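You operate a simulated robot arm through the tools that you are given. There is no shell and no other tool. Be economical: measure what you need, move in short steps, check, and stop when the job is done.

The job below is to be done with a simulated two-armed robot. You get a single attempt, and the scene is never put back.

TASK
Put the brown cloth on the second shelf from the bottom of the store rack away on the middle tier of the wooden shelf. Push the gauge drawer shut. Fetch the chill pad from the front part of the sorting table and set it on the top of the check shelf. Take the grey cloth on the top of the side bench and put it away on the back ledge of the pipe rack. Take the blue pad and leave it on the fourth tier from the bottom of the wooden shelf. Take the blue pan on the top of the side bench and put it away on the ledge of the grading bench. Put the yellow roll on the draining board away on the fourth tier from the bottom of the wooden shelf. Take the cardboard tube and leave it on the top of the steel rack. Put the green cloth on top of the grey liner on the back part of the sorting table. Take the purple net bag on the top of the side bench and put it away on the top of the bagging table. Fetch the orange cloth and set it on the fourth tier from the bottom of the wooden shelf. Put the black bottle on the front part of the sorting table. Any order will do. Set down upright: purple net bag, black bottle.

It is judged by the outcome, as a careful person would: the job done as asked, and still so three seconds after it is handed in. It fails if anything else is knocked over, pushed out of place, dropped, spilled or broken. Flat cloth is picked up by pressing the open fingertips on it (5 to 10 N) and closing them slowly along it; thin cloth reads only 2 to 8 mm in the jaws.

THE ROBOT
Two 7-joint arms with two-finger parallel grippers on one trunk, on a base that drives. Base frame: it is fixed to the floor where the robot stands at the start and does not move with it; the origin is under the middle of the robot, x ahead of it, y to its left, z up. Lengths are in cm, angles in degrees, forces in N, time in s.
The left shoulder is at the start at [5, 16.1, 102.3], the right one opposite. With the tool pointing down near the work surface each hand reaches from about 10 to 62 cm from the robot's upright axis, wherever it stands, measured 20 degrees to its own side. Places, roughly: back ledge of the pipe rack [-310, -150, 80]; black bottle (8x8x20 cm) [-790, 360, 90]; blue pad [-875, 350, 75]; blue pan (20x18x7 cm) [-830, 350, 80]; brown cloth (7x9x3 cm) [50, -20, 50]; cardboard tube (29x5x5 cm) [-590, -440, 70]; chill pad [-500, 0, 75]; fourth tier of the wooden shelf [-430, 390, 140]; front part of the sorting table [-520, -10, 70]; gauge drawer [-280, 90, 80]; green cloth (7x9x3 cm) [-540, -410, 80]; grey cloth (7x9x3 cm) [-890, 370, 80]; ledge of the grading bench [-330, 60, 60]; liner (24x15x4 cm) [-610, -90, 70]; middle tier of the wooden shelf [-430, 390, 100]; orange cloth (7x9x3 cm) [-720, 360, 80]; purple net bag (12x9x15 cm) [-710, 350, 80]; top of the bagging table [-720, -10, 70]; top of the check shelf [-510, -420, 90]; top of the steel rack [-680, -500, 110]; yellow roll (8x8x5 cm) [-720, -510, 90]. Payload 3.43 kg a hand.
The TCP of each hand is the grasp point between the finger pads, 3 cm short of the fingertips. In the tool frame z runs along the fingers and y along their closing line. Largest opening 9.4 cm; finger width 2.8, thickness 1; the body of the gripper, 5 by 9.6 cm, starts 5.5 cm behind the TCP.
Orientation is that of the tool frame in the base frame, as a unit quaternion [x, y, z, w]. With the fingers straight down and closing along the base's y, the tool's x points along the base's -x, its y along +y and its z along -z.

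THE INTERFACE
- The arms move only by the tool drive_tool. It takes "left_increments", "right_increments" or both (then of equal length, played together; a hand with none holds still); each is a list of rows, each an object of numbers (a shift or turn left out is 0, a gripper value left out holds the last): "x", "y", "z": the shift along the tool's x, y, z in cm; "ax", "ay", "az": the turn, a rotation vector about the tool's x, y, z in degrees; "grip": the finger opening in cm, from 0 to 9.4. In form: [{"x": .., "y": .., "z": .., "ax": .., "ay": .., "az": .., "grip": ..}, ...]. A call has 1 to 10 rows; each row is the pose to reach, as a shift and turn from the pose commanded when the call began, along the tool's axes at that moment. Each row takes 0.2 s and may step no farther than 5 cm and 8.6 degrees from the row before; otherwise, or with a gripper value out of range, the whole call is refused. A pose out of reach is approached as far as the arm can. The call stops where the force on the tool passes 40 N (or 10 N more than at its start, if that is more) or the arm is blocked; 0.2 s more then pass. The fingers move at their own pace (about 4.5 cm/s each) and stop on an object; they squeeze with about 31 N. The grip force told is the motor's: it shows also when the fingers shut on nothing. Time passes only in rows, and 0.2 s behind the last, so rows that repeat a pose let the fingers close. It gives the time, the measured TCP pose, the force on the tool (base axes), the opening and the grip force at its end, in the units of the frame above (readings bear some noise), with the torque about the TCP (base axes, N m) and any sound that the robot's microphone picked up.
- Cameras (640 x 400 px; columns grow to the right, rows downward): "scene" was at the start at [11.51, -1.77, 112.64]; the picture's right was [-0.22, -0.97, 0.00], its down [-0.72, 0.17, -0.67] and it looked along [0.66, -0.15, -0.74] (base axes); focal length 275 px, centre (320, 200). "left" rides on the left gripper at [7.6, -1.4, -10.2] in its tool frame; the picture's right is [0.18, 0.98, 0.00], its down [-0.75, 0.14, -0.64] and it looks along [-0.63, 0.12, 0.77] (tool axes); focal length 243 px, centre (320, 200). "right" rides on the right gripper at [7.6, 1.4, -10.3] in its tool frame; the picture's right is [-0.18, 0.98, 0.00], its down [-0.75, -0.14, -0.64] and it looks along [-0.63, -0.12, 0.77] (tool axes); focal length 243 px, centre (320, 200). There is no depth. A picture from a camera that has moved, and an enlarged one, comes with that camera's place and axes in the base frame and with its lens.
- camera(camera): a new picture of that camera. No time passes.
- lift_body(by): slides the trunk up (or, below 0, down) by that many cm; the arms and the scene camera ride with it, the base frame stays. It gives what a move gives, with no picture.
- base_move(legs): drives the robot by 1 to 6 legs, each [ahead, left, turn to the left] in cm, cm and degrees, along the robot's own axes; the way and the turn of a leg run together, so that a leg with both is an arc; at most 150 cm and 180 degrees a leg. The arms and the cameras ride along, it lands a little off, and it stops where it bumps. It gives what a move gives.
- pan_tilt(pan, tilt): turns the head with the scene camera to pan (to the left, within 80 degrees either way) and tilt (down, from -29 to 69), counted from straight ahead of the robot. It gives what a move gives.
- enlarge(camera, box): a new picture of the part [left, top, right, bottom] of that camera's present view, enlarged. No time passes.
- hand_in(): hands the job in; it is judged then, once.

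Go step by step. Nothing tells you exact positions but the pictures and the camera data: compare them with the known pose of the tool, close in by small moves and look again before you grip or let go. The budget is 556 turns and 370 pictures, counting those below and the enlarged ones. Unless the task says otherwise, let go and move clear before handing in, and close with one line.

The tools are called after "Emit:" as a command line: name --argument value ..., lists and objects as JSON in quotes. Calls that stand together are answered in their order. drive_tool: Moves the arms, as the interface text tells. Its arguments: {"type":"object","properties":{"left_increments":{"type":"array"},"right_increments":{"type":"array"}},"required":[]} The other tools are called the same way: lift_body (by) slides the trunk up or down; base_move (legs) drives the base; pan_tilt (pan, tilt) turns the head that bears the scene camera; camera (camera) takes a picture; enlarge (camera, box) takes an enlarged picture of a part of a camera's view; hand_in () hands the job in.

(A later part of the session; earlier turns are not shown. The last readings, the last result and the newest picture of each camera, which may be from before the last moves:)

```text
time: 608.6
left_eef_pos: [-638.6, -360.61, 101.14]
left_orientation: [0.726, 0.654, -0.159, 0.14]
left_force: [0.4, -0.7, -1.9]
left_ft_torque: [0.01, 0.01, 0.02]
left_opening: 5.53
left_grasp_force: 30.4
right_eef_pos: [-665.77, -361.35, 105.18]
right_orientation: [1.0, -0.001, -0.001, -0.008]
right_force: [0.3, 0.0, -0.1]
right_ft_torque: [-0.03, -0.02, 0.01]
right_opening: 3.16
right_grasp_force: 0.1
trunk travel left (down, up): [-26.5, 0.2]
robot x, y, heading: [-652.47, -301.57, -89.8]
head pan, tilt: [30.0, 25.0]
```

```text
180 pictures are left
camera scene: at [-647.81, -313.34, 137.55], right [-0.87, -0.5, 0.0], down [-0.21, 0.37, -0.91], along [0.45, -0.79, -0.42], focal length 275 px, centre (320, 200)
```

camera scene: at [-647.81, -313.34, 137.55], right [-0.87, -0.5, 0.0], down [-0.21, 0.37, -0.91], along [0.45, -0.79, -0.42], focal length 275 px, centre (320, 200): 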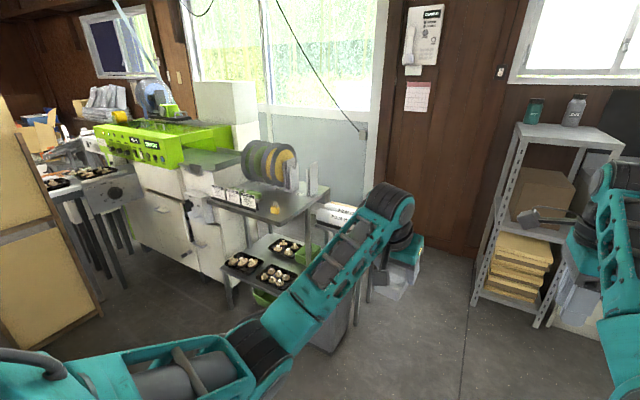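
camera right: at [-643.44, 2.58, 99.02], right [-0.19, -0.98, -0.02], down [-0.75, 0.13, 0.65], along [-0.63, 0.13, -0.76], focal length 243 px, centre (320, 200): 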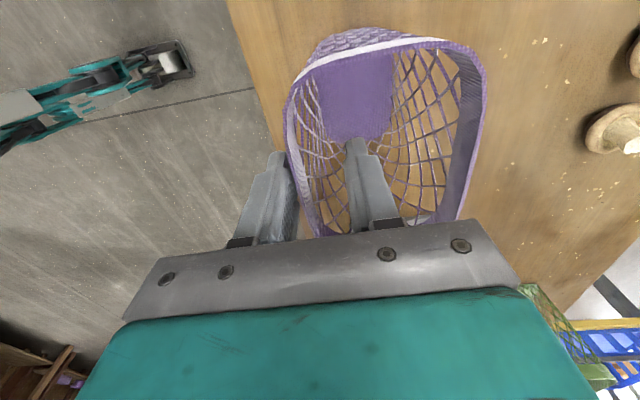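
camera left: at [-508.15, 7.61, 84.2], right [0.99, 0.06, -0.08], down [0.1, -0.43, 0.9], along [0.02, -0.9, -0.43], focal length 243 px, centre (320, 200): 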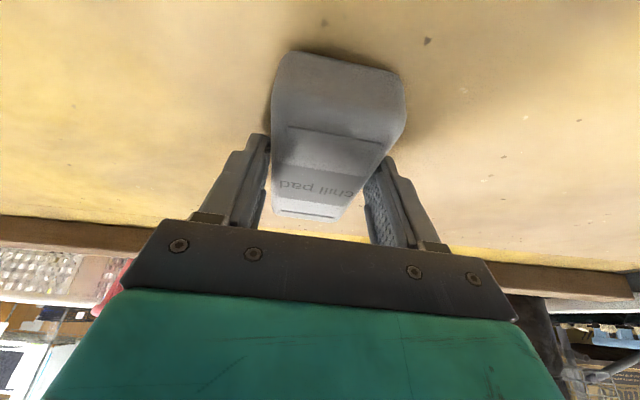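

Emit:
enlarge --camera "scene" --box '[190, 120, 390, 300]'

```text
2.22 times, centred on (290, 210) of scene
camera zoom: at [-647.81, -313.34, 137.55], right [-0.87, -0.5, 0.0], down [-0.21, 0.37, -0.91], along [0.45, -0.79, -0.42], focal length 610 px, centre (387, 178)
```

zoom: 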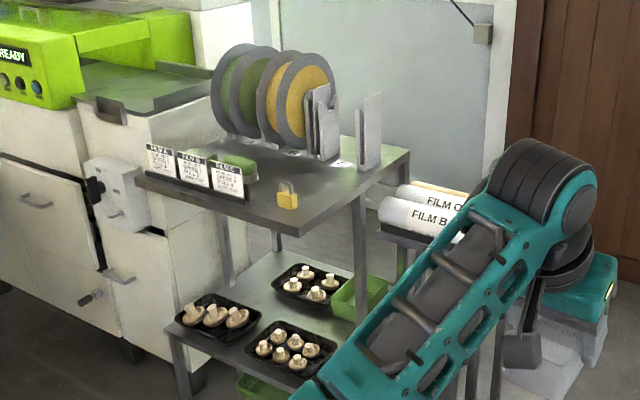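

The green cloth sits behind the label cards on the metal shelf (z≈79). I need to be sure which surface is the check shelf, so I'll look closer at the neighbouring one.

Emit:
pan_tilt --pan 45 --tilt 15

Emit:
enlarge --camera "scene" --box '[150, 110, 450, 290]'

```text
time: 609.4
left_eef_pos: [-638.51, -360.54, 101.29]
left_orientation: [0.726, 0.654, -0.16, 0.14]
left_force: [0.7, 0.5, -2.2]
left_ft_torque: [0.03, 0.01, 0.0]
left_opening: 5.55
left_grasp_force: 31.0
right_eef_pos: [-665.88, -361.39, 105.24]
right_orientation: [1.0, 0.0, -0.002, -0.008]
right_force: [0.1, 0.2, 1.0]
right_ft_torque: [-0.01, 0.01, -0.04]
right_opening: 3.19
right_grasp_force: 0.0
trunk travel left (down, up): [-26.5, 0.2]
robot x, y, heading: [-651.98, -301.46, -90.2]
head pan, tilt: [45.0, 15.0]
```

```text
2.13 times, centred on (300, 200) of scene
camera zoom: at [-645.82, -311.98, 139.17], right [-0.71, -0.71, 0.0], down [-0.18, 0.18, -0.97], along [0.68, -0.68, -0.26], focal length 586 px, centre (363, 200)
```

zoom: 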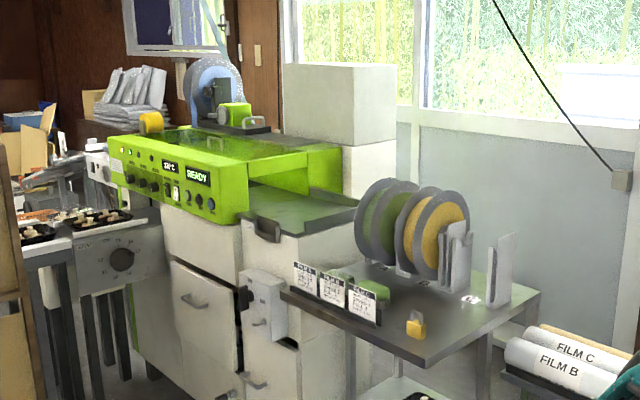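

By its position (≈(-515,-415), z≈93) the flat steel top beside the lime machine matches the check shelf given; the metal shelf with reels is at z≈80–85 and elsewhere. I'll raise the left hand and move nearer for a better measurement.

Emit:
drive_tool --left_increments '[{"x": -1.7, "z": -3.6}, {"x": -3.4, "z": -7.2}, {"x": -5, "z": -10.8}]'

Emit:
base_move --legs '[[28, 0, 0.2], [0, 50, 0]]'

Emit:
pan_tilt --pan 40 --tilt 30

Emit:
camera --camera "scene"

```text
time: 610.2
left_eef_pos: [-638.41, -360.7, 113.17]
left_orientation: [0.726, 0.654, -0.159, 0.14]
left_force: [0.0, 0.7, -1.9]
left_ft_torque: [0.0, -0.01, -0.01]
left_opening: 5.53
left_grasp_force: 31.4
right_eef_pos: [-665.82, -361.36, 105.11]
right_orientation: [1.0, -0.001, -0.002, -0.008]
right_force: [0.2, 0.6, 0.5]
right_ft_torque: [0.03, 0.03, 0.01]
right_opening: 3.23
right_grasp_force: 0.0
trunk travel left (down, up): [-26.5, 0.2]
robot x, y, heading: [-652.37, -301.22, -90.0]
head pan, tilt: [45.0, 15.0]
```

```text
time: 614.7
left_eef_pos: [-587.85, -388.46, 113.2]
left_orientation: [0.724, 0.657, -0.158, 0.141]
left_force: [-0.2, -0.3, -1.4]
left_ft_torque: [0.01, 0.0, -0.01]
left_opening: 5.57
left_grasp_force: 30.4
right_eef_pos: [-615.13, -389.2, 105.23]
right_orientation: [1.0, 0.001, -0.001, -0.009]
right_force: [0.0, -0.2, -0.4]
right_ft_torque: [0.01, 0.03, 0.0]
right_opening: 3.19
right_grasp_force: 0.2
trunk travel left (down, up): [-26.5, 0.2]
robot x, y, heading: [-602.4, -329.23, -90.0]
head pan, tilt: [45.0, 15.0]
```

```text
time: 615.5
left_eef_pos: [-587.91, -388.43, 113.01]
left_orientation: [0.725, 0.655, -0.159, 0.14]
left_force: [-0.4, 0.2, -1.8]
left_ft_torque: [0.01, 0.0, 0.0]
left_opening: 5.53
left_grasp_force: 30.8
right_eef_pos: [-615.24, -389.34, 105.2]
right_orientation: [1.0, 0.002, -0.002, -0.008]
right_force: [-0.1, -0.5, 0.1]
right_ft_torque: [0.04, -0.02, 0.03]
right_opening: 3.2
right_grasp_force: 0.0
trunk travel left (down, up): [-26.5, 0.2]
robot x, y, heading: [-602.21, -329.24, -89.9]
head pan, tilt: [40.0, 30.0]
```

```text
177 pictures are left
camera scene: at [-596.25, -340.06, 136.76], right [-0.76, -0.65, 0.0], down [-0.32, 0.38, -0.87], along [0.56, -0.66, -0.5], focal length 275 px, centre (320, 200)
```

scene: 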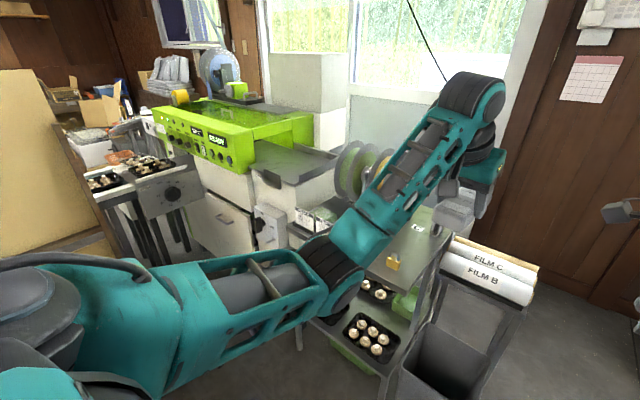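

Emit:
enlarge --camera "scene" --box '[150, 90, 410, 270]'

Emit:
enlarge --camera "scene" --box '[360, 180, 600, 330]'

```text
2.22 times, centred on (280, 180) of scene
camera zoom: at [-596.25, -340.06, 136.76], right [-0.76, -0.65, 0.0], down [-0.32, 0.38, -0.87], along [0.56, -0.66, -0.5], focal length 610 px, centre (409, 244)
```

zoom: 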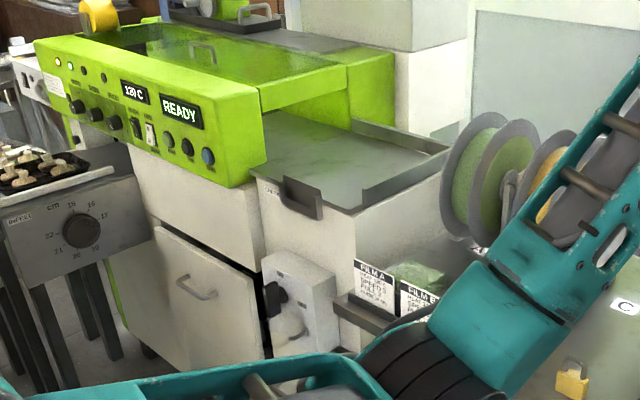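

```text
2.67 times, centred on (480, 255) of scene
camera zoom: at [-596.25, -340.06, 136.76], right [-0.76, -0.65, 0.0], down [-0.32, 0.38, -0.87], along [0.56, -0.66, -0.5], focal length 732 px, centre (-107, 53)
```

zoom: 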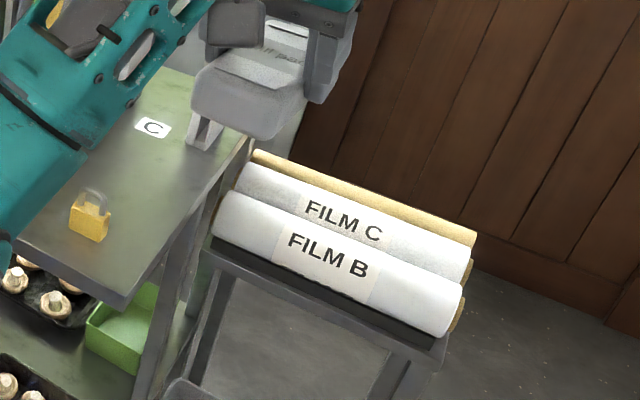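

The surface is a flat steel tray with low rails, next to the machine; the cardboard tube is the back one of three on the tube table. Before sidestepping I'll check the cartons on my left.

Emit:
pan_tilt --pan 80 --tilt 35

Emit:
camera --camera "scene"

Emit:
camera --camera "left"

```text
time: 616.5
left_eef_pos: [-587.64, -388.49, 113.17]
left_orientation: [0.724, 0.656, -0.159, 0.14]
left_force: [-1.2, -0.3, -2.1]
left_ft_torque: [0.04, 0.01, -0.01]
left_opening: 5.55
left_grasp_force: 31.2
right_eef_pos: [-615.23, -389.37, 105.4]
right_orientation: [1.0, 0.001, -0.002, -0.009]
right_force: [0.0, -0.6, 0.7]
right_ft_torque: [0.02, 0.0, 0.01]
right_opening: 3.2
right_grasp_force: 0.1
trunk travel left (down, up): [-26.5, 0.2]
robot x, y, heading: [-602.39, -329.0, -89.7]
head pan, tilt: [80.0, 35.0]
```

```text
174 pictures are left
camera scene: at [-593.42, -334.66, 135.98], right [-0.17, -0.99, 0.0], down [-0.57, 0.1, -0.82], along [0.81, -0.14, -0.57], focal length 275 px, centre (320, 200)
```

scene: 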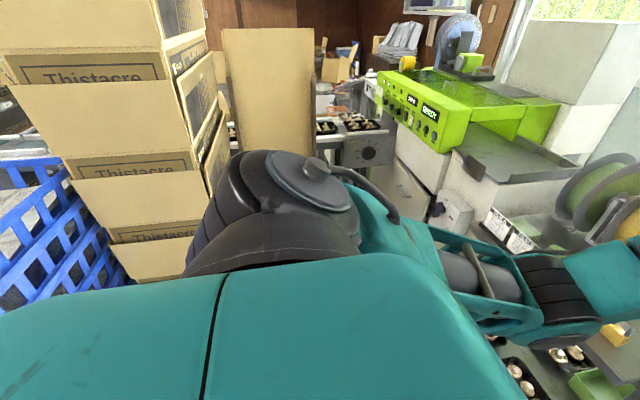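

```text
173 pictures are left
camera left: at [-588.05, -377.2, 119.32], right [0.99, 0.07, -0.08], down [0.1, -0.43, 0.9], along [0.03, -0.9, -0.44], focal length 243 px, centre (320, 200)
```

left: 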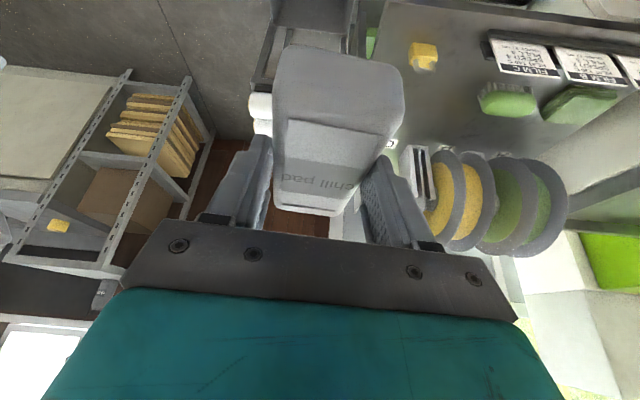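

The carton corner is at about (-515,-309), so I can stand at x≈-560. I'll strafe there and reach left over the tray at a safe height.

Emit:
base_move --legs '[[0, 42, -0.3], [12, 0, 0]]'

Emit:
drive_tool --left_increments '[{"y": 4}, {"y": 8}, {"y": 12}, {"y": 15}]'

Emit:
camera --camera "left"

Emit:
pan_tilt --pan 30 --tilt 35

Emit:
camera --camera "scene"

```text
time: 620.0
left_eef_pos: [-546.31, -400.67, 113.12]
left_orientation: [0.727, 0.653, -0.16, 0.14]
left_force: [0.2, -0.8, -2.4]
left_ft_torque: [0.03, -0.03, -0.02]
left_opening: 5.55
left_grasp_force: 31.2
right_eef_pos: [-573.8, -401.05, 105.14]
right_orientation: [1.0, -0.002, -0.002, -0.01]
right_force: [-0.5, 0.2, -0.1]
right_ft_torque: [0.04, -0.02, 0.01]
right_opening: 3.2
right_grasp_force: 0.1
trunk travel left (down, up): [-26.5, 0.2]
robot x, y, heading: [-560.25, -341.44, -90.3]
head pan, tilt: [80.0, 35.0]
```

```text
time: 621.0
left_eef_pos: [-531.28, -402.2, 112.95]
left_orientation: [0.728, 0.652, -0.159, 0.139]
left_force: [0.1, -0.8, -1.6]
left_ft_torque: [0.05, 0.04, -0.02]
left_opening: 5.56
left_grasp_force: 31.0
right_eef_pos: [-573.86, -401.02, 105.25]
right_orientation: [1.0, -0.003, -0.002, -0.009]
right_force: [0.8, 0.2, 0.4]
right_ft_torque: [-0.01, -0.02, 0.03]
right_opening: 3.19
right_grasp_force: 0.0
trunk travel left (down, up): [-26.5, 0.2]
robot x, y, heading: [-560.04, -341.2, -90.3]
head pan, tilt: [80.0, 35.0]
```

```text
172 pictures are left
camera left: at [-531.52, -390.88, 119.15], right [0.99, 0.06, -0.08], down [0.1, -0.43, 0.9], along [0.02, -0.9, -0.44], focal length 243 px, centre (320, 200)
```

left: 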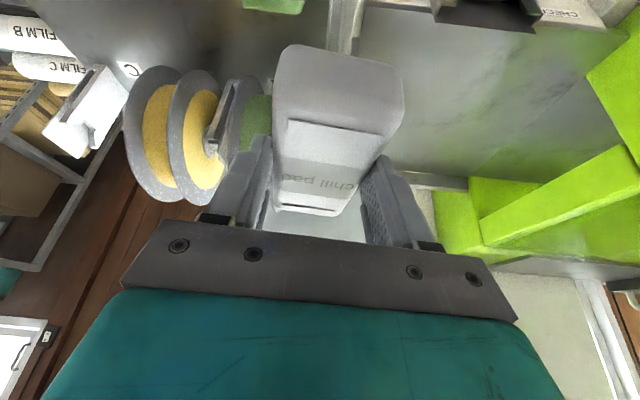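

```text
time: 622.1
left_eef_pos: [-531.47, -402.18, 113.0]
left_orientation: [0.728, 0.652, -0.159, 0.14]
left_force: [1.0, 0.1, -1.2]
left_ft_torque: [0.03, 0.01, 0.0]
left_opening: 5.52
left_grasp_force: 31.1
right_eef_pos: [-573.85, -401.02, 105.22]
right_orientation: [1.0, -0.002, -0.002, -0.009]
right_force: [-0.6, -0.2, -0.3]
right_ft_torque: [-0.03, 0.02, -0.03]
right_opening: 3.2
right_grasp_force: 0.1
trunk travel left (down, up): [-26.5, 0.2]
robot x, y, heading: [-559.94, -341.26, -90.5]
head pan, tilt: [30.0, 35.0]
```

```text
171 pictures are left
camera scene: at [-555.82, -352.75, 135.97], right [-0.87, -0.5, 0.0], down [-0.28, 0.5, -0.82], along [0.41, -0.71, -0.57], focal length 275 px, centre (320, 200)
```

scene: 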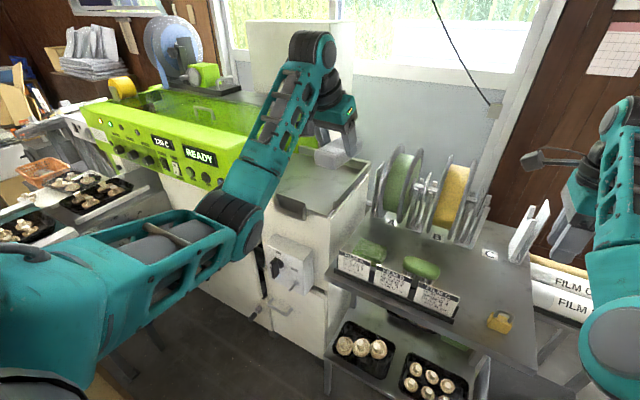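

The cabinet's front is labelled "CHECK", which confirms it. Its tray is at z≈94, x≈-530..-500, y≈-402..-427. I'll swing the right hand clear, close in, and bring the pad over (-520,-410).

Emit:
drive_tool --right_increments '[{"x": -4}, {"x": -8}, {"x": -12}, {"x": -15}]'

Emit:
base_move --legs '[[6, 2, 0.5]]'

Emit:
drive_tool --left_increments '[{"x": 0, "y": 3}, {"x": 0.5, "y": 6, "z": 1}, {"x": 1, "y": 9, "z": 2}]'

Emit:
camera --camera "left"

Emit:
camera --camera "scene"

```text
time: 623.1
left_eef_pos: [-531.46, -402.27, 112.95]
left_orientation: [0.727, 0.653, -0.159, 0.14]
left_force: [-0.1, 0.2, -1.5]
left_ft_torque: [0.0, -0.02, 0.0]
left_opening: 5.55
left_grasp_force: 31.2
right_eef_pos: [-588.77, -401.01, 105.23]
right_orientation: [1.0, -0.003, -0.002, -0.01]
right_force: [-0.5, 0.0, -0.2]
right_ft_torque: [0.01, 0.0, -0.04]
right_opening: 3.2
right_grasp_force: 0.1
trunk travel left (down, up): [-26.5, 0.2]
robot x, y, heading: [-559.92, -341.07, -90.2]
head pan, tilt: [30.0, 35.0]
```

```text
time: 624.1
left_eef_pos: [-528.93, -407.98, 112.82]
left_orientation: [0.725, 0.656, -0.159, 0.14]
left_force: [-0.2, -0.2, -2.1]
left_ft_torque: [0.03, -0.02, 0.01]
left_opening: 5.55
left_grasp_force: 30.7
right_eef_pos: [-586.13, -407.19, 105.21]
right_orientation: [1.0, 0.002, -0.002, -0.01]
right_force: [0.1, -0.2, -0.5]
right_ft_torque: [0.04, 0.0, -0.04]
right_opening: 3.2
right_grasp_force: 0.1
trunk travel left (down, up): [-26.5, 0.2]
robot x, y, heading: [-557.97, -347.19, -89.8]
head pan, tilt: [30.0, 35.0]
```

```text
time: 624.9
left_eef_pos: [-519.99, -408.67, 110.58]
left_orientation: [0.724, 0.656, -0.159, 0.14]
left_force: [-0.6, -0.4, -1.3]
left_ft_torque: [0.03, -0.01, 0.02]
left_opening: 5.55
left_grasp_force: 31.3
right_eef_pos: [-586.34, -407.27, 105.25]
right_orientation: [1.0, 0.002, -0.002, -0.009]
right_force: [0.0, 0.2, 0.0]
right_ft_torque: [-0.02, 0.02, 0.0]
right_opening: 3.21
right_grasp_force: 0.0
trunk travel left (down, up): [-26.5, 0.2]
robot x, y, heading: [-557.87, -346.87, -90.0]
head pan, tilt: [30.0, 35.0]
```

```text
170 pictures are left
camera left: at [-520.18, -397.46, 116.73], right [0.99, 0.07, -0.08], down [0.1, -0.43, 0.9], along [0.03, -0.9, -0.44], focal length 243 px, centre (320, 200)
```

left: 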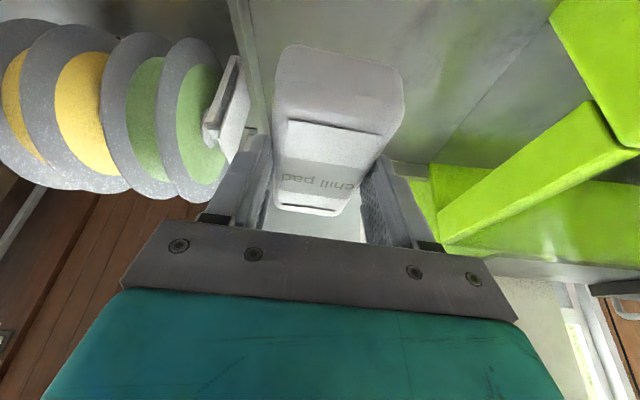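

```text
169 pictures are left
camera scene: at [-553.69, -358.67, 135.97], right [-0.86, -0.5, 0.0], down [-0.29, 0.5, -0.82], along [0.41, -0.71, -0.57], focal length 275 px, centre (320, 200)
```

scene: 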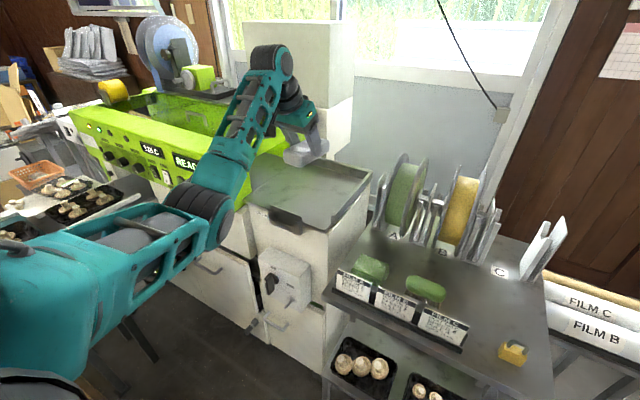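

I'll shift 2 cm away from the rail and lower.

Emit:
drive_tool --left_increments '[{"x": 1.3, "y": 1, "z": 2.8}, {"x": 2.8, "y": 2, "z": 6}, {"x": 4.2, "y": 2, "z": 9}, {"x": 4.8, "y": 2, "z": 10.3}]'

Emit:
camera --camera "left"

Emit:
enlarge --camera "scene" --box '[200, 80, 400, 240]'

```text
time: 625.9
left_eef_pos: [-518.13, -408.8, 99.15]
left_orientation: [0.724, 0.656, -0.159, 0.141]
left_force: [0.3, 0.1, -1.6]
left_ft_torque: [-0.01, 0.0, 0.02]
left_opening: 5.56
left_grasp_force: 30.8
right_eef_pos: [-586.3, -407.11, 105.14]
right_orientation: [1.0, 0.001, -0.002, -0.009]
right_force: [0.6, 0.4, 0.1]
right_ft_torque: [0.01, 0.01, 0.01]
right_opening: 3.2
right_grasp_force: 0.1
trunk travel left (down, up): [-26.5, 0.2]
robot x, y, heading: [-557.81, -346.75, -89.9]
head pan, tilt: [30.0, 35.0]
```

```text
168 pictures are left
camera left: at [-518.34, -397.56, 105.42], right [0.99, 0.07, -0.08], down [0.1, -0.43, 0.9], along [0.03, -0.9, -0.44], focal length 243 px, centre (320, 200)
```

left: 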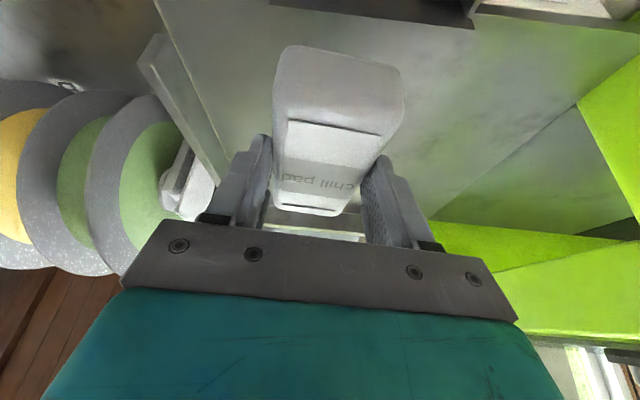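

```text
2.50 times, centred on (300, 160) of scene
camera zoom: at [-553.75, -358.67, 135.98], right [-0.86, -0.5, 0.0], down [-0.29, 0.5, -0.82], along [0.41, -0.71, -0.57], focal length 686 px, centre (370, 300)
```

zoom: 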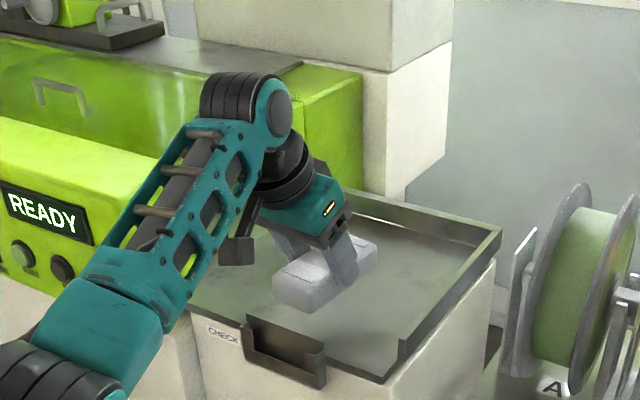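

Emit:
drive_tool --left_increments '[{"x": 0.25, "z": 0.55}, {"x": 0.5, "z": 1.1}, {"x": 0.65, "z": 1.4}]'

Emit:
enlarge --camera "scene" --box '[200, 80, 400, 240]'

```text
time: 626.7
left_eef_pos: [-518.05, -408.81, 97.63]
left_orientation: [0.724, 0.656, -0.159, 0.141]
left_force: [-0.5, -0.1, -2.1]
left_ft_torque: [0.0, -0.01, 0.01]
left_opening: 5.55
left_grasp_force: 31.1
right_eef_pos: [-586.25, -407.12, 105.21]
right_orientation: [1.0, 0.002, -0.002, -0.008]
right_force: [-0.1, 0.7, 0.8]
right_ft_torque: [-0.02, 0.0, 0.0]
right_opening: 3.23
right_grasp_force: 0.0
trunk travel left (down, up): [-26.5, 0.2]
robot x, y, heading: [-557.97, -347.12, -89.5]
head pan, tilt: [30.0, 35.0]
```

```text
2.50 times, centred on (300, 160) of scene
camera zoom: at [-553.75, -358.67, 135.97], right [-0.86, -0.5, 0.0], down [-0.29, 0.5, -0.82], along [0.41, -0.71, -0.57], focal length 686 px, centre (370, 300)
```

zoom: 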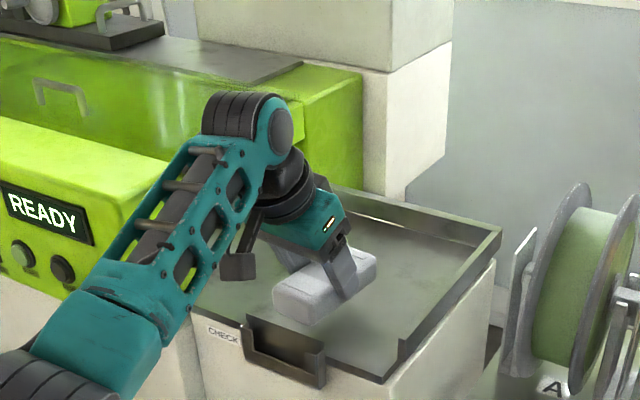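

Emit:
drive_tool --left_increments '[{"x": 0.2, "z": 0.45}, {"x": 0.4, "z": 0.85}]'

Emit:
drive_tool --left_increments '[{"x": 0.2, "z": 0.45}, {"x": 0.3, "z": 0.7}]'

Emit:
enlarge --camera "scene" --box '[200, 80, 400, 240]'

```text
time: 627.3
left_eef_pos: [-518.16, -408.68, 96.81]
left_orientation: [0.724, 0.657, -0.158, 0.141]
left_force: [-0.1, 0.9, -2.0]
left_ft_torque: [0.03, 0.02, 0.01]
left_opening: 5.58
left_grasp_force: 31.0
right_eef_pos: [-586.38, -407.15, 105.24]
right_orientation: [1.0, 0.002, -0.002, -0.008]
right_force: [0.2, 0.0, -0.4]
right_ft_torque: [0.01, 0.0, -0.04]
right_opening: 3.17
right_grasp_force: 0.0
trunk travel left (down, up): [-26.5, 0.2]
robot x, y, heading: [-558.24, -346.97, -90.1]
head pan, tilt: [30.0, 35.0]
```

```text
time: 627.9
left_eef_pos: [-518.21, -408.76, 96.1]
left_orientation: [0.724, 0.656, -0.159, 0.14]
left_force: [0.2, -0.6, -2.1]
left_ft_torque: [0.02, 0.01, 0.01]
left_opening: 5.55
left_grasp_force: 31.0
right_eef_pos: [-586.3, -407.18, 105.19]
right_orientation: [1.0, 0.002, -0.002, -0.009]
right_force: [0.5, -0.6, 0.4]
right_ft_torque: [0.0, -0.04, -0.01]
right_opening: 3.21
right_grasp_force: 0.1
trunk travel left (down, up): [-26.5, 0.2]
robot x, y, heading: [-557.86, -347.18, -89.9]
head pan, tilt: [30.0, 35.0]
```

```text
2.50 times, centred on (300, 160) of scene
camera zoom: at [-553.75, -358.67, 135.97], right [-0.86, -0.5, 0.0], down [-0.29, 0.5, -0.82], along [0.41, -0.71, -0.57], focal length 686 px, centre (370, 300)
```

zoom: 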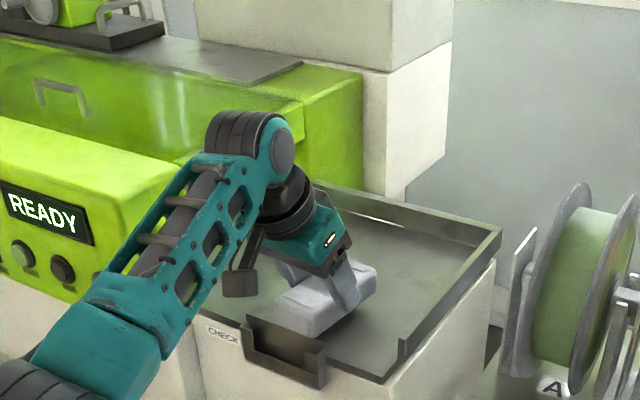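

Not touching yet, and the near end is close to the tray's front lip, so I'll go up 1, forward 5, and lower again.

Emit:
drive_tool --left_increments '[{"x": -0.4, "z": -0.9}, {"x": -2.7, "z": 0.2}, {"x": -4.95, "z": 1.2}]'

Emit:
drive_tool --left_increments '[{"x": 0.5, "z": 1}, {"x": 0.9, "z": 1.9}]'

Emit:
enlarge --camera "scene" --box '[200, 80, 400, 240]'

Emit:
camera --camera "left"

```text
time: 628.7
left_eef_pos: [-518.67, -413.7, 96.93]
left_orientation: [0.724, 0.656, -0.159, 0.141]
left_force: [0.3, 0.7, -2.3]
left_ft_torque: [0.03, 0.0, -0.03]
left_opening: 5.56
left_grasp_force: 31.5
right_eef_pos: [-586.32, -407.16, 105.3]
right_orientation: [1.0, 0.002, -0.002, -0.009]
right_force: [0.5, 0.4, -0.1]
right_ft_torque: [-0.01, 0.03, 0.01]
right_opening: 3.19
right_grasp_force: 0.1
trunk travel left (down, up): [-26.5, 0.2]
robot x, y, heading: [-558.21, -347.17, -89.7]
head pan, tilt: [30.0, 35.0]
```

```text
time: 629.3
left_eef_pos: [-518.57, -413.72, 94.74]
left_orientation: [0.725, 0.656, -0.159, 0.141]
left_force: [-0.5, -0.8, -2.4]
left_ft_torque: [0.01, -0.01, 0.01]
left_opening: 5.54
left_grasp_force: 31.4
right_eef_pos: [-586.32, -407.11, 105.29]
right_orientation: [1.0, 0.001, -0.002, -0.009]
right_force: [0.2, 0.3, 0.0]
right_ft_torque: [0.03, -0.02, 0.02]
right_opening: 3.2
right_grasp_force: 0.1
trunk travel left (down, up): [-26.5, 0.2]
robot x, y, heading: [-557.75, -347.01, -90.1]
head pan, tilt: [30.0, 35.0]
```

```text
2.50 times, centred on (300, 160) of scene
camera zoom: at [-553.75, -358.67, 135.97], right [-0.86, -0.5, 0.0], down [-0.29, 0.5, -0.82], along [0.41, -0.71, -0.57], focal length 686 px, centre (370, 300)
```

zoom: 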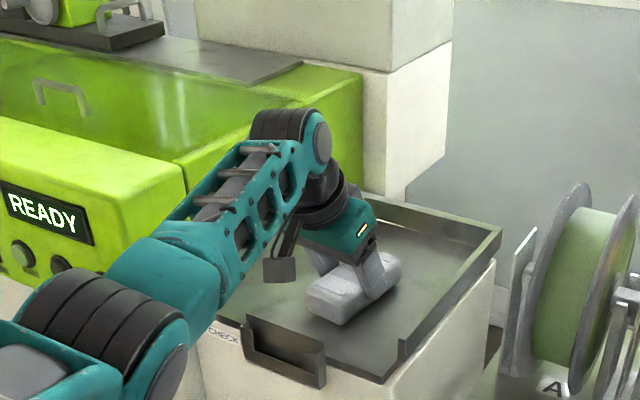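

```text
163 pictures are left
camera left: at [-518.86, -402.45, 101.05], right [0.99, 0.07, -0.08], down [0.1, -0.43, 0.9], along [0.03, -0.9, -0.44], focal length 243 px, centre (320, 200)
```

left: 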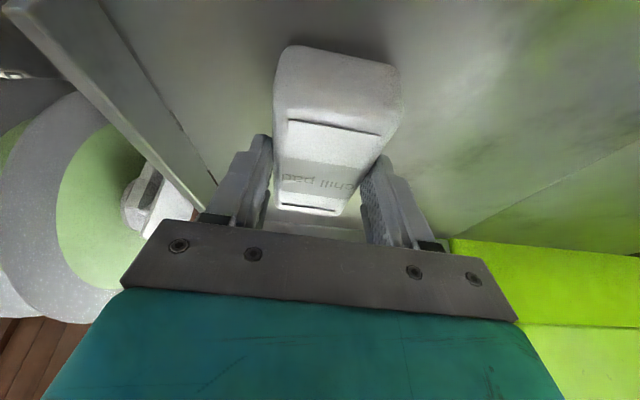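

Emit:
drive_tool --left_increments '[{"x": 0.25, "z": 0.5}, {"x": 0.45, "z": 0.9}]'

Emit:
drive_tool --left_increments '[{"x": 0.25, "z": 0.5}, {"x": 0.45, "z": 0.9}]'

Emit:
drive_tool --left_increments '[{"x": 0.25, "z": 0.5}, {"x": 0.35, "z": 0.7}]'

Emit:
enlarge --camera "scene" --box '[200, 80, 400, 240]'

```text
time: 629.9
left_eef_pos: [-518.58, -413.81, 94.53]
left_orientation: [0.724, 0.655, -0.162, 0.146]
left_force: [1.9, 0.1, 20.3]
left_ft_torque: [0.43, -0.18, -0.02]
left_opening: 5.54
left_grasp_force: 30.9
right_eef_pos: [-586.48, -407.05, 105.52]
right_orientation: [1.0, 0.002, 0.0, -0.009]
right_force: [0.0, 0.1, -1.0]
right_ft_torque: [-0.02, 0.01, 0.01]
right_opening: 3.22
right_grasp_force: 0.0
trunk travel left (down, up): [-26.5, 0.2]
robot x, y, heading: [-558.16, -347.24, -89.7]
head pan, tilt: [30.0, 35.0]
```

```text
time: 630.5
left_eef_pos: [-518.57, -414.22, 94.49]
left_orientation: [0.722, 0.653, -0.168, 0.152]
left_force: [1.9, -0.5, 14.0]
left_ft_torque: [0.86, 0.02, -0.12]
left_opening: 5.56
left_grasp_force: 31.2
right_eef_pos: [-586.26, -407.04, 105.24]
right_orientation: [1.0, 0.002, -0.002, -0.009]
right_force: [0.2, -0.3, -0.3]
right_ft_torque: [0.03, 0.03, -0.03]
right_opening: 3.19
right_grasp_force: 0.1
trunk travel left (down, up): [-26.5, 0.2]
robot x, y, heading: [-557.9, -346.54, -89.5]
head pan, tilt: [30.0, 35.0]
stopped in row 2 (left hand): the force on the tool passed its limit (the readings are from after the stop); the commanded pose is now the measured one
```

```text
time: 631.1
left_eef_pos: [-518.47, -414.11, 94.38]
left_orientation: [0.721, 0.652, -0.172, 0.159]
left_force: [4.4, -3.2, 36.8]
left_ft_torque: [0.64, 0.3, 0.05]
left_opening: 5.6
left_grasp_force: 31.2
right_eef_pos: [-586.39, -406.87, 105.43]
right_orientation: [1.0, 0.002, -0.001, -0.006]
right_force: [0.1, 0.0, -0.5]
right_ft_torque: [0.0, 0.01, 0.02]
right_opening: 3.2
right_grasp_force: 0.1
trunk travel left (down, up): [-26.5, 0.2]
robot x, y, heading: [-558.27, -347.31, -90.0]
head pan, tilt: [30.0, 35.0]
```

```text
2.50 times, centred on (300, 160) of scene
camera zoom: at [-553.95, -358.25, 136.06], right [-0.86, -0.5, 0.0], down [-0.29, 0.49, -0.82], along [0.41, -0.71, -0.57], focal length 686 px, centre (370, 300)
```

zoom: 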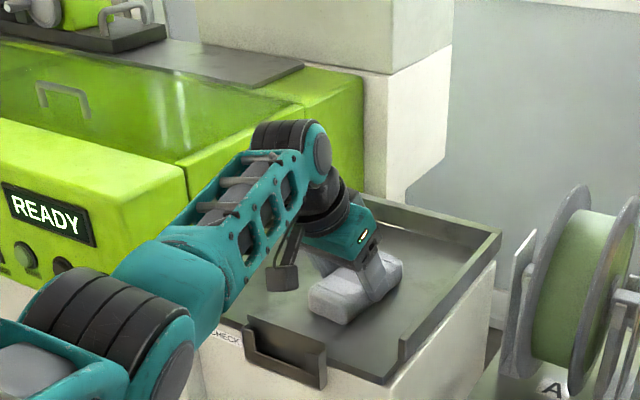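

The pad is down (tray z≈90.7). I'll relieve the pressure, open, and rise.

Emit:
drive_tool --left_increments '[{"x": -0.3, "z": -0.7}, {"x": -0.3, "z": -0.7}, {"x": -0.3, "z": -0.7, "grip": 6.2}, {"x": -0.3, "z": -0.7, "grip": 7}, {"x": -0.3, "z": -0.7, "grip": 8.2}, {"x": -0.3, "z": -0.7, "grip": 9.2}, {"x": -0.3, "z": -0.7, "grip": 9.2}]'

Emit:
camera --camera "left"

```text
time: 632.7
left_eef_pos: [-518.54, -413.89, 93.94]
left_orientation: [0.723, 0.655, -0.164, 0.148]
left_force: [-0.3, 0.0, 0.5]
left_ft_torque: [-0.02, 0.0, 0.01]
left_opening: 9.21
left_grasp_force: 0.1
right_eef_pos: [-586.24, -407.12, 105.37]
right_orientation: [1.0, 0.002, -0.002, -0.008]
right_force: [-0.5, -0.4, 0.4]
right_ft_torque: [-0.02, -0.02, 0.01]
right_opening: 3.21
right_grasp_force: 0.1
trunk travel left (down, up): [-26.5, 0.2]
robot x, y, heading: [-558.29, -347.0, -89.8]
head pan, tilt: [30.0, 35.0]
```

```text
161 pictures are left
camera left: at [-518.74, -402.57, 99.89], right [0.99, 0.07, -0.08], down [0.1, -0.42, 0.9], along [0.03, -0.91, -0.42], focal length 243 px, centre (320, 200)
```

left: 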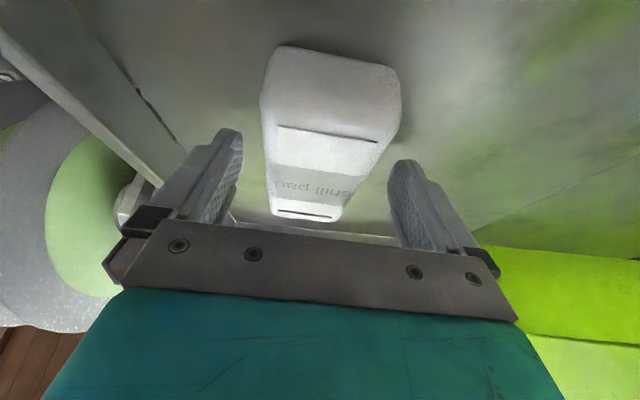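

Emit:
drive_tool --left_increments '[{"x": -1.5, "z": -3.2}, {"x": -3.5, "z": -7.2}, {"x": -5.3, "z": -11.2}, {"x": -7.3, "z": -15.2}]'

Emit:
enlarge --camera "scene" --box '[200, 120, 560, 380]'

Emit:
enlarge --camera "scene" --box '[320, 220, 500, 340]'

```text
time: 633.7
left_eef_pos: [-518.48, -413.92, 110.9]
left_orientation: [0.724, 0.654, -0.164, 0.148]
left_force: [0.4, -0.2, -0.7]
left_ft_torque: [0.01, -0.01, -0.01]
left_opening: 9.2
left_grasp_force: 0.1
right_eef_pos: [-586.31, -407.11, 105.27]
right_orientation: [1.0, 0.002, -0.002, -0.009]
right_force: [-0.6, 0.5, 0.2]
right_ft_torque: [0.0, 0.0, 0.0]
right_opening: 3.22
right_grasp_force: 0.0
trunk travel left (down, up): [-26.5, 0.2]
robot x, y, heading: [-558.2, -346.58, -89.9]
head pan, tilt: [30.0, 35.0]
```

```text
1.54 times, centred on (380, 250) of scene
camera zoom: at [-553.8, -358.61, 135.98], right [-0.86, -0.5, 0.0], down [-0.29, 0.5, -0.82], along [0.41, -0.71, -0.57], focal length 422 px, centre (228, 123)
```

zoom: 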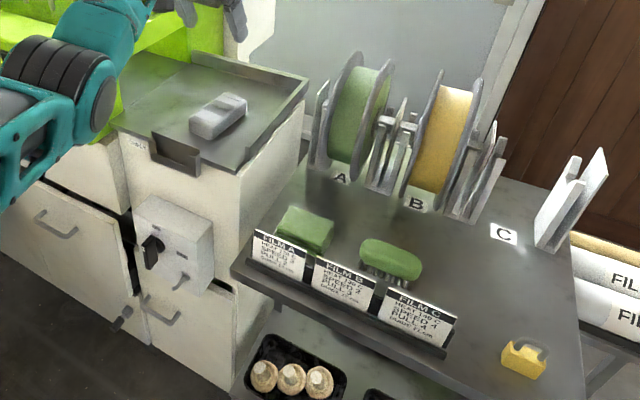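

```text
3.33 times, centred on (410, 280) of scene
camera zoom: at [-553.8, -358.61, 135.98], right [-0.86, -0.5, 0.0], down [-0.29, 0.5, -0.82], along [0.41, -0.71, -0.57], focal length 915 px, centre (20, -67)
```

zoom: 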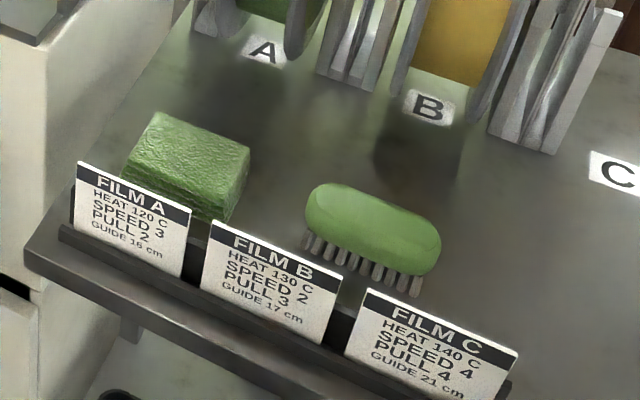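

The pad sits in the CHECK tray. The green cloth is behind the FILM A card at about (-541,-404); the other green thing is a brush. I'll bring the left hand back and over it, straightening it to vertical so that its camera clears the cards.

Emit:
drive_tool --left_increments '[{"x": 4, "z": -3}, {"x": 8, "z": -6}, {"x": 9, "y": -4, "z": -7}, {"x": 9, "y": -8.5, "z": -7}, {"x": 9, "y": -13, "z": -7}, {"x": 9, "y": -17.5, "z": -7}, {"x": 9, "y": -22, "z": -7}]'

Emit:
drive_tool --left_increments '[{"ay": 6.5}, {"ay": 13}, {"ay": 19.5}, {"ay": 26}, {"ay": 26}]'

Emit:
drive_tool --left_increments '[{"az": -5.5}]'

Emit:
camera --camera "left"

```text
time: 635.3
left_eef_pos: [-539.55, -400.65, 113.13]
left_orientation: [0.723, 0.655, -0.165, 0.149]
left_force: [0.3, -0.6, -0.5]
left_ft_torque: [-0.01, 0.01, -0.01]
left_opening: 9.23
left_grasp_force: 0.0
right_eef_pos: [-586.42, -407.14, 105.28]
right_orientation: [1.0, 0.003, -0.002, -0.009]
right_force: [-0.1, 0.5, 0.0]
right_ft_torque: [0.01, 0.0, 0.0]
right_opening: 3.21
right_grasp_force: 0.2
trunk travel left (down, up): [-26.5, 0.2]
robot x, y, heading: [-557.6, -347.07, -89.7]
head pan, tilt: [30.0, 35.0]
```

```text
time: 636.5
left_eef_pos: [-539.24, -400.76, 113.26]
left_orientation: [0.741, 0.671, 0.002, -0.005]
left_force: [0.3, -0.1, 0.3]
left_ft_torque: [0.04, -0.03, -0.01]
left_opening: 9.19
left_grasp_force: 0.0
right_eef_pos: [-586.22, -407.13, 105.25]
right_orientation: [1.0, 0.001, -0.002, -0.009]
right_force: [0.5, -0.5, 0.1]
right_ft_torque: [0.04, 0.02, 0.0]
right_opening: 3.21
right_grasp_force: 0.0
trunk travel left (down, up): [-26.5, 0.2]
robot x, y, heading: [-557.76, -347.12, -89.7]
head pan, tilt: [30.0, 35.0]
```

```text
time: 636.9
left_eef_pos: [-539.31, -400.64, 113.19]
left_orientation: [0.708, 0.706, 0.003, -0.002]
left_force: [-1.2, -0.2, 0.4]
left_ft_torque: [-0.04, 0.0, 0.02]
left_opening: 9.21
left_grasp_force: 0.0
right_eef_pos: [-586.25, -407.16, 105.27]
right_orientation: [1.0, 0.002, -0.001, -0.008]
right_force: [-0.7, 1.0, 0.1]
right_ft_torque: [-0.01, -0.01, 0.04]
right_opening: 3.17
right_grasp_force: 0.0
trunk travel left (down, up): [-26.5, 0.2]
robot x, y, heading: [-558.16, -346.93, -89.4]
head pan, tilt: [30.0, 35.0]
```

```text
158 pictures are left
camera left: at [-540.66, -393.18, 123.59], right [0.98, 0.18, 0.0], down [0.14, -0.76, 0.64], along [0.12, -0.63, -0.77], focal length 243 px, centre (320, 200)
```

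left: 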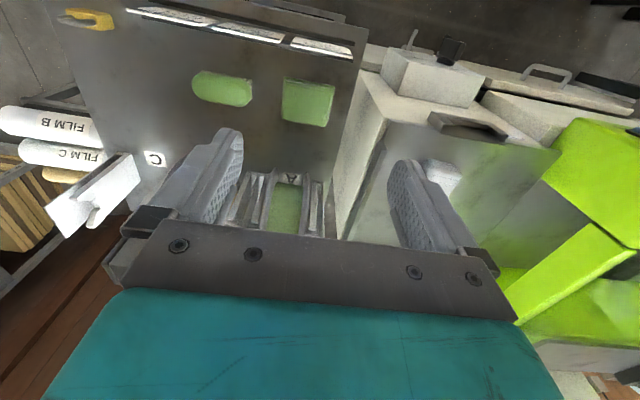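

Emit:
enlarge --camera "left" --box '[170, 20, 390, 180]'

```text
2.50 times, centred on (280, 100) of left
camera zoom: at [-540.66, -393.18, 123.59], right [0.98, 0.18, 0.0], down [0.14, -0.76, 0.64], along [0.12, -0.63, -0.77], focal length 606 px, centre (420, 450)
```

zoom: 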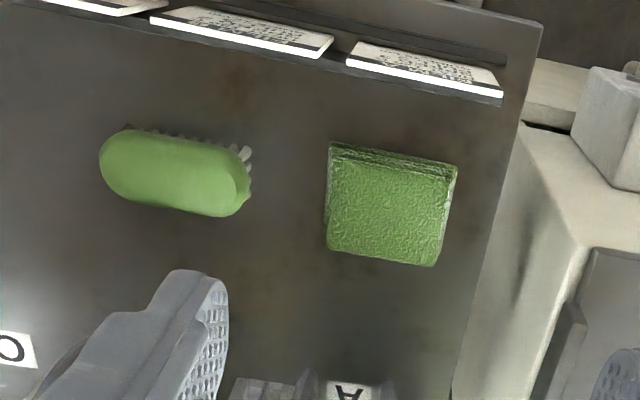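

Measured from above, the cloth is 9 cm along x and 7 cm along y, centred at (-540,-409), top z≈76.6. So I'll yaw the left hand 90° to close along y.

Emit:
drive_tool --left_increments '[{"az": -8.5}, {"az": -17}, {"az": -25.5}, {"az": -34}, {"az": -42.5}, {"az": -51}, {"az": -59.5}, {"az": -68}, {"az": -76.5}, {"az": -85}]'

Emit:
drive_tool --left_increments '[{"az": -5}, {"az": -5}]'

Emit:
camera --camera "left"

Emit:
camera --camera "scene"

```text
time: 639.1
left_eef_pos: [-539.23, -400.75, 113.3]
left_orientation: [0.043, 0.999, 0.004, 0.0]
left_force: [-0.9, -0.2, 0.3]
left_ft_torque: [-0.01, -0.03, -0.01]
left_opening: 9.21
left_grasp_force: 0.0
right_eef_pos: [-586.19, -407.13, 105.19]
right_orientation: [1.0, 0.002, -0.002, -0.009]
right_force: [-0.3, 0.3, -1.0]
right_ft_torque: [0.02, 0.01, 0.03]
right_opening: 3.19
right_grasp_force: 0.1
trunk travel left (down, up): [-26.5, 0.2]
robot x, y, heading: [-557.77, -347.13, -89.5]
head pan, tilt: [30.0, 35.0]
```

```text
time: 639.7
left_eef_pos: [-539.35, -400.78, 113.13]
left_orientation: [0.001, 1.0, 0.004, 0.0]
left_force: [0.5, 0.8, -0.1]
left_ft_torque: [0.03, 0.04, 0.0]
left_opening: 9.22
left_grasp_force: 0.1
right_eef_pos: [-586.2, -407.09, 105.24]
right_orientation: [1.0, 0.001, -0.002, -0.009]
right_force: [0.7, -0.4, -0.5]
right_ft_torque: [0.01, -0.04, -0.01]
right_opening: 3.17
right_grasp_force: 0.0
trunk travel left (down, up): [-26.5, 0.2]
robot x, y, heading: [-558.45, -347.1, -89.8]
head pan, tilt: [30.0, 35.0]
```

```text
156 pictures are left
camera left: at [-546.86, -402.23, 123.5], right [-0.18, 0.98, 0.01], down [0.75, 0.13, 0.64], along [0.63, 0.12, -0.77], focal length 243 px, centre (320, 200)
```

left: 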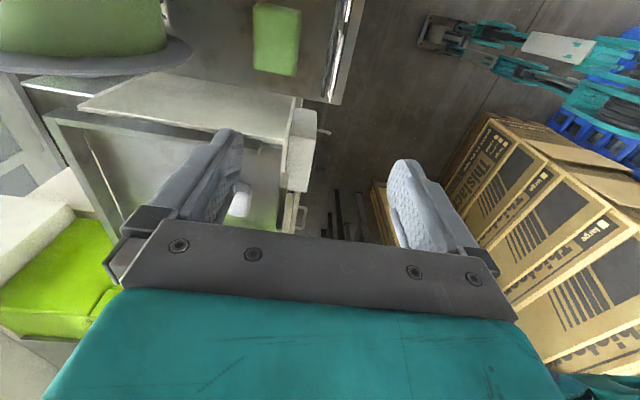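

```text
155 pictures are left
camera scene: at [-553.76, -358.64, 135.98], right [-0.86, -0.5, 0.0], down [-0.29, 0.5, -0.82], along [0.41, -0.71, -0.57], focal length 275 px, centre (320, 200)
```

scene: 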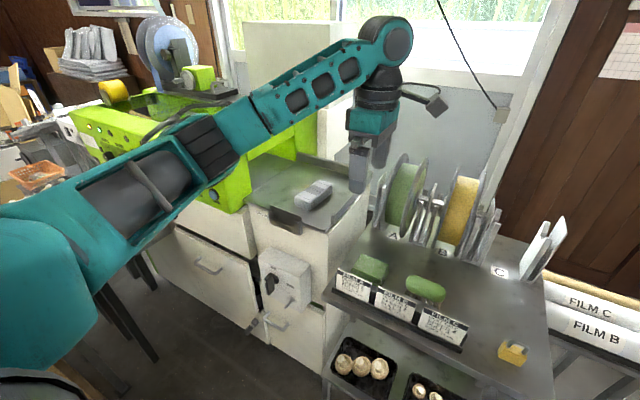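

The left elbow would come too near the lime machine if I lowered it there, so I'll use the right hand instead. First I'll turn the left hand back and retract it.

Emit:
drive_tool --left_increments '[{"y": 1.5, "z": -1, "az": 8.5}, {"y": 3, "z": -2, "az": 17}, {"y": 5, "z": -3, "az": 25.5}, {"y": 7, "z": -4, "az": 34}, {"y": 9, "z": -5, "az": 42.5}, {"y": 11, "z": -6, "az": 51}, {"y": 13, "z": -7, "az": 59.5}, {"y": 15, "z": -8, "az": 68}, {"y": 17, "z": -9, "az": 76.5}, {"y": 18, "z": -10, "az": 85}]'

Emit:
camera --camera "scene"

```text
time: 641.9
left_eef_pos: [-539.12, -382.69, 123.34]
left_orientation: [0.679, 0.734, 0.003, -0.002]
left_force: [-0.2, -0.2, 0.2]
left_ft_torque: [-0.02, -0.04, 0.01]
left_opening: 9.2
left_grasp_force: 0.1
right_eef_pos: [-586.23, -407.14, 105.23]
right_orientation: [1.0, 0.002, -0.002, -0.009]
right_force: [0.2, -0.1, -0.2]
right_ft_torque: [0.0, 0.0, 0.05]
right_opening: 3.21
right_grasp_force: 0.1
trunk travel left (down, up): [-26.5, 0.2]
robot x, y, heading: [-558.07, -347.0, -89.6]
head pan, tilt: [30.0, 35.0]
```

```text
154 pictures are left
camera scene: at [-553.76, -358.62, 135.98], right [-0.86, -0.5, 0.0], down [-0.29, 0.5, -0.82], along [0.41, -0.71, -0.57], focal length 275 px, centre (320, 200)
```

scene: 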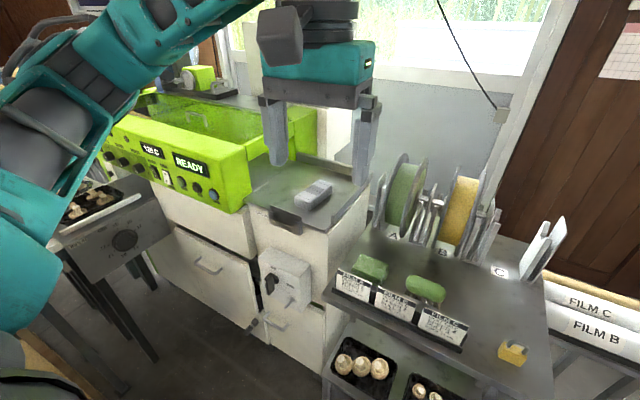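

Now I'll step forward and left so the right hand can reach the cloth.

Emit:
drive_tool --right_increments '[{"z": -1.5, "y": -1}, {"z": -3, "y": -2}]'

Emit:
base_move --legs '[[4, 0, -0.3], [0, 24, 0]]'

Emit:
pan_tilt --pan 0 --tilt 40

Emit:
camera --camera "scene"

Emit:
camera --camera "right"

```text
time: 642.5
left_eef_pos: [-539.29, -382.86, 123.32]
left_orientation: [0.677, 0.736, 0.002, -0.003]
left_force: [0.1, 0.2, -0.4]
left_ft_torque: [-0.01, -0.03, 0.03]
left_opening: 9.2
left_grasp_force: 0.1
right_eef_pos: [-586.28, -405.25, 108.18]
right_orientation: [1.0, 0.002, -0.002, -0.01]
right_force: [-0.1, 0.2, -0.6]
right_ft_torque: [0.02, 0.02, -0.01]
right_opening: 3.2
right_grasp_force: 0.0
trunk travel left (down, up): [-26.5, 0.2]
robot x, y, heading: [-558.08, -347.12, -89.9]
head pan, tilt: [30.0, 35.0]
```

```text
time: 644.8
left_eef_pos: [-515.12, -386.85, 123.29]
left_orientation: [0.679, 0.734, 0.002, -0.002]
left_force: [0.3, -0.5, -1.0]
left_ft_torque: [-0.04, 0.04, -0.01]
left_opening: 9.21
left_grasp_force: 0.1
right_eef_pos: [-562.38, -408.99, 108.4]
right_orientation: [1.0, 0.0, -0.002, -0.01]
right_force: [0.2, 0.2, 0.5]
right_ft_torque: [0.02, 0.05, 0.01]
right_opening: 3.23
right_grasp_force: 0.1
trunk travel left (down, up): [-26.5, 0.2]
robot x, y, heading: [-534.01, -350.83, -90.1]
head pan, tilt: [30.0, 35.0]
```

```text
time: 645.8
left_eef_pos: [-515.16, -386.74, 123.31]
left_orientation: [0.678, 0.735, 0.001, -0.003]
left_force: [0.0, 1.0, -0.7]
left_ft_torque: [-0.03, 0.04, -0.01]
left_opening: 9.21
left_grasp_force: 0.1
right_eef_pos: [-562.4, -409.02, 108.43]
right_orientation: [1.0, -0.001, -0.002, -0.009]
right_force: [0.3, -0.8, -0.9]
right_ft_torque: [-0.02, -0.02, -0.03]
right_opening: 3.23
right_grasp_force: 0.0
trunk travel left (down, up): [-26.5, 0.2]
robot x, y, heading: [-534.15, -351.14, -89.8]
head pan, tilt: [0.0, 40.0]
```

```text
153 pictures are left
camera scene: at [-534.02, -363.57, 135.22], right [-1.0, 0.0, 0.0], down [0.0, 0.64, -0.77], along [0.0, -0.77, -0.64], focal length 275 px, centre (320, 200)
```

scene: 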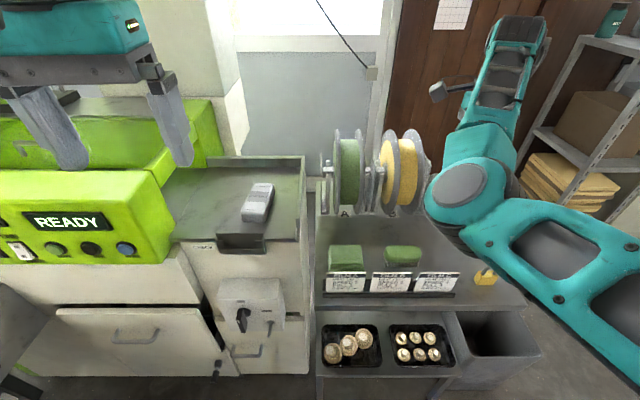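

```text
152 pictures are left
camera right: at [-554.76, -410.7, 118.45], right [-0.19, -0.98, -0.02], down [-0.75, 0.13, 0.65], along [-0.63, 0.13, -0.76], focal length 243 px, centre (320, 200)
```

right: 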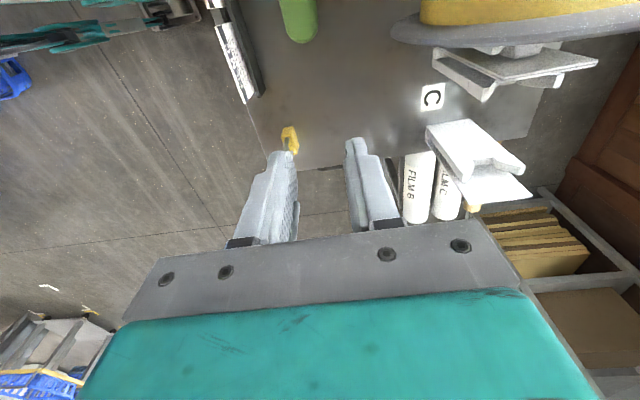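

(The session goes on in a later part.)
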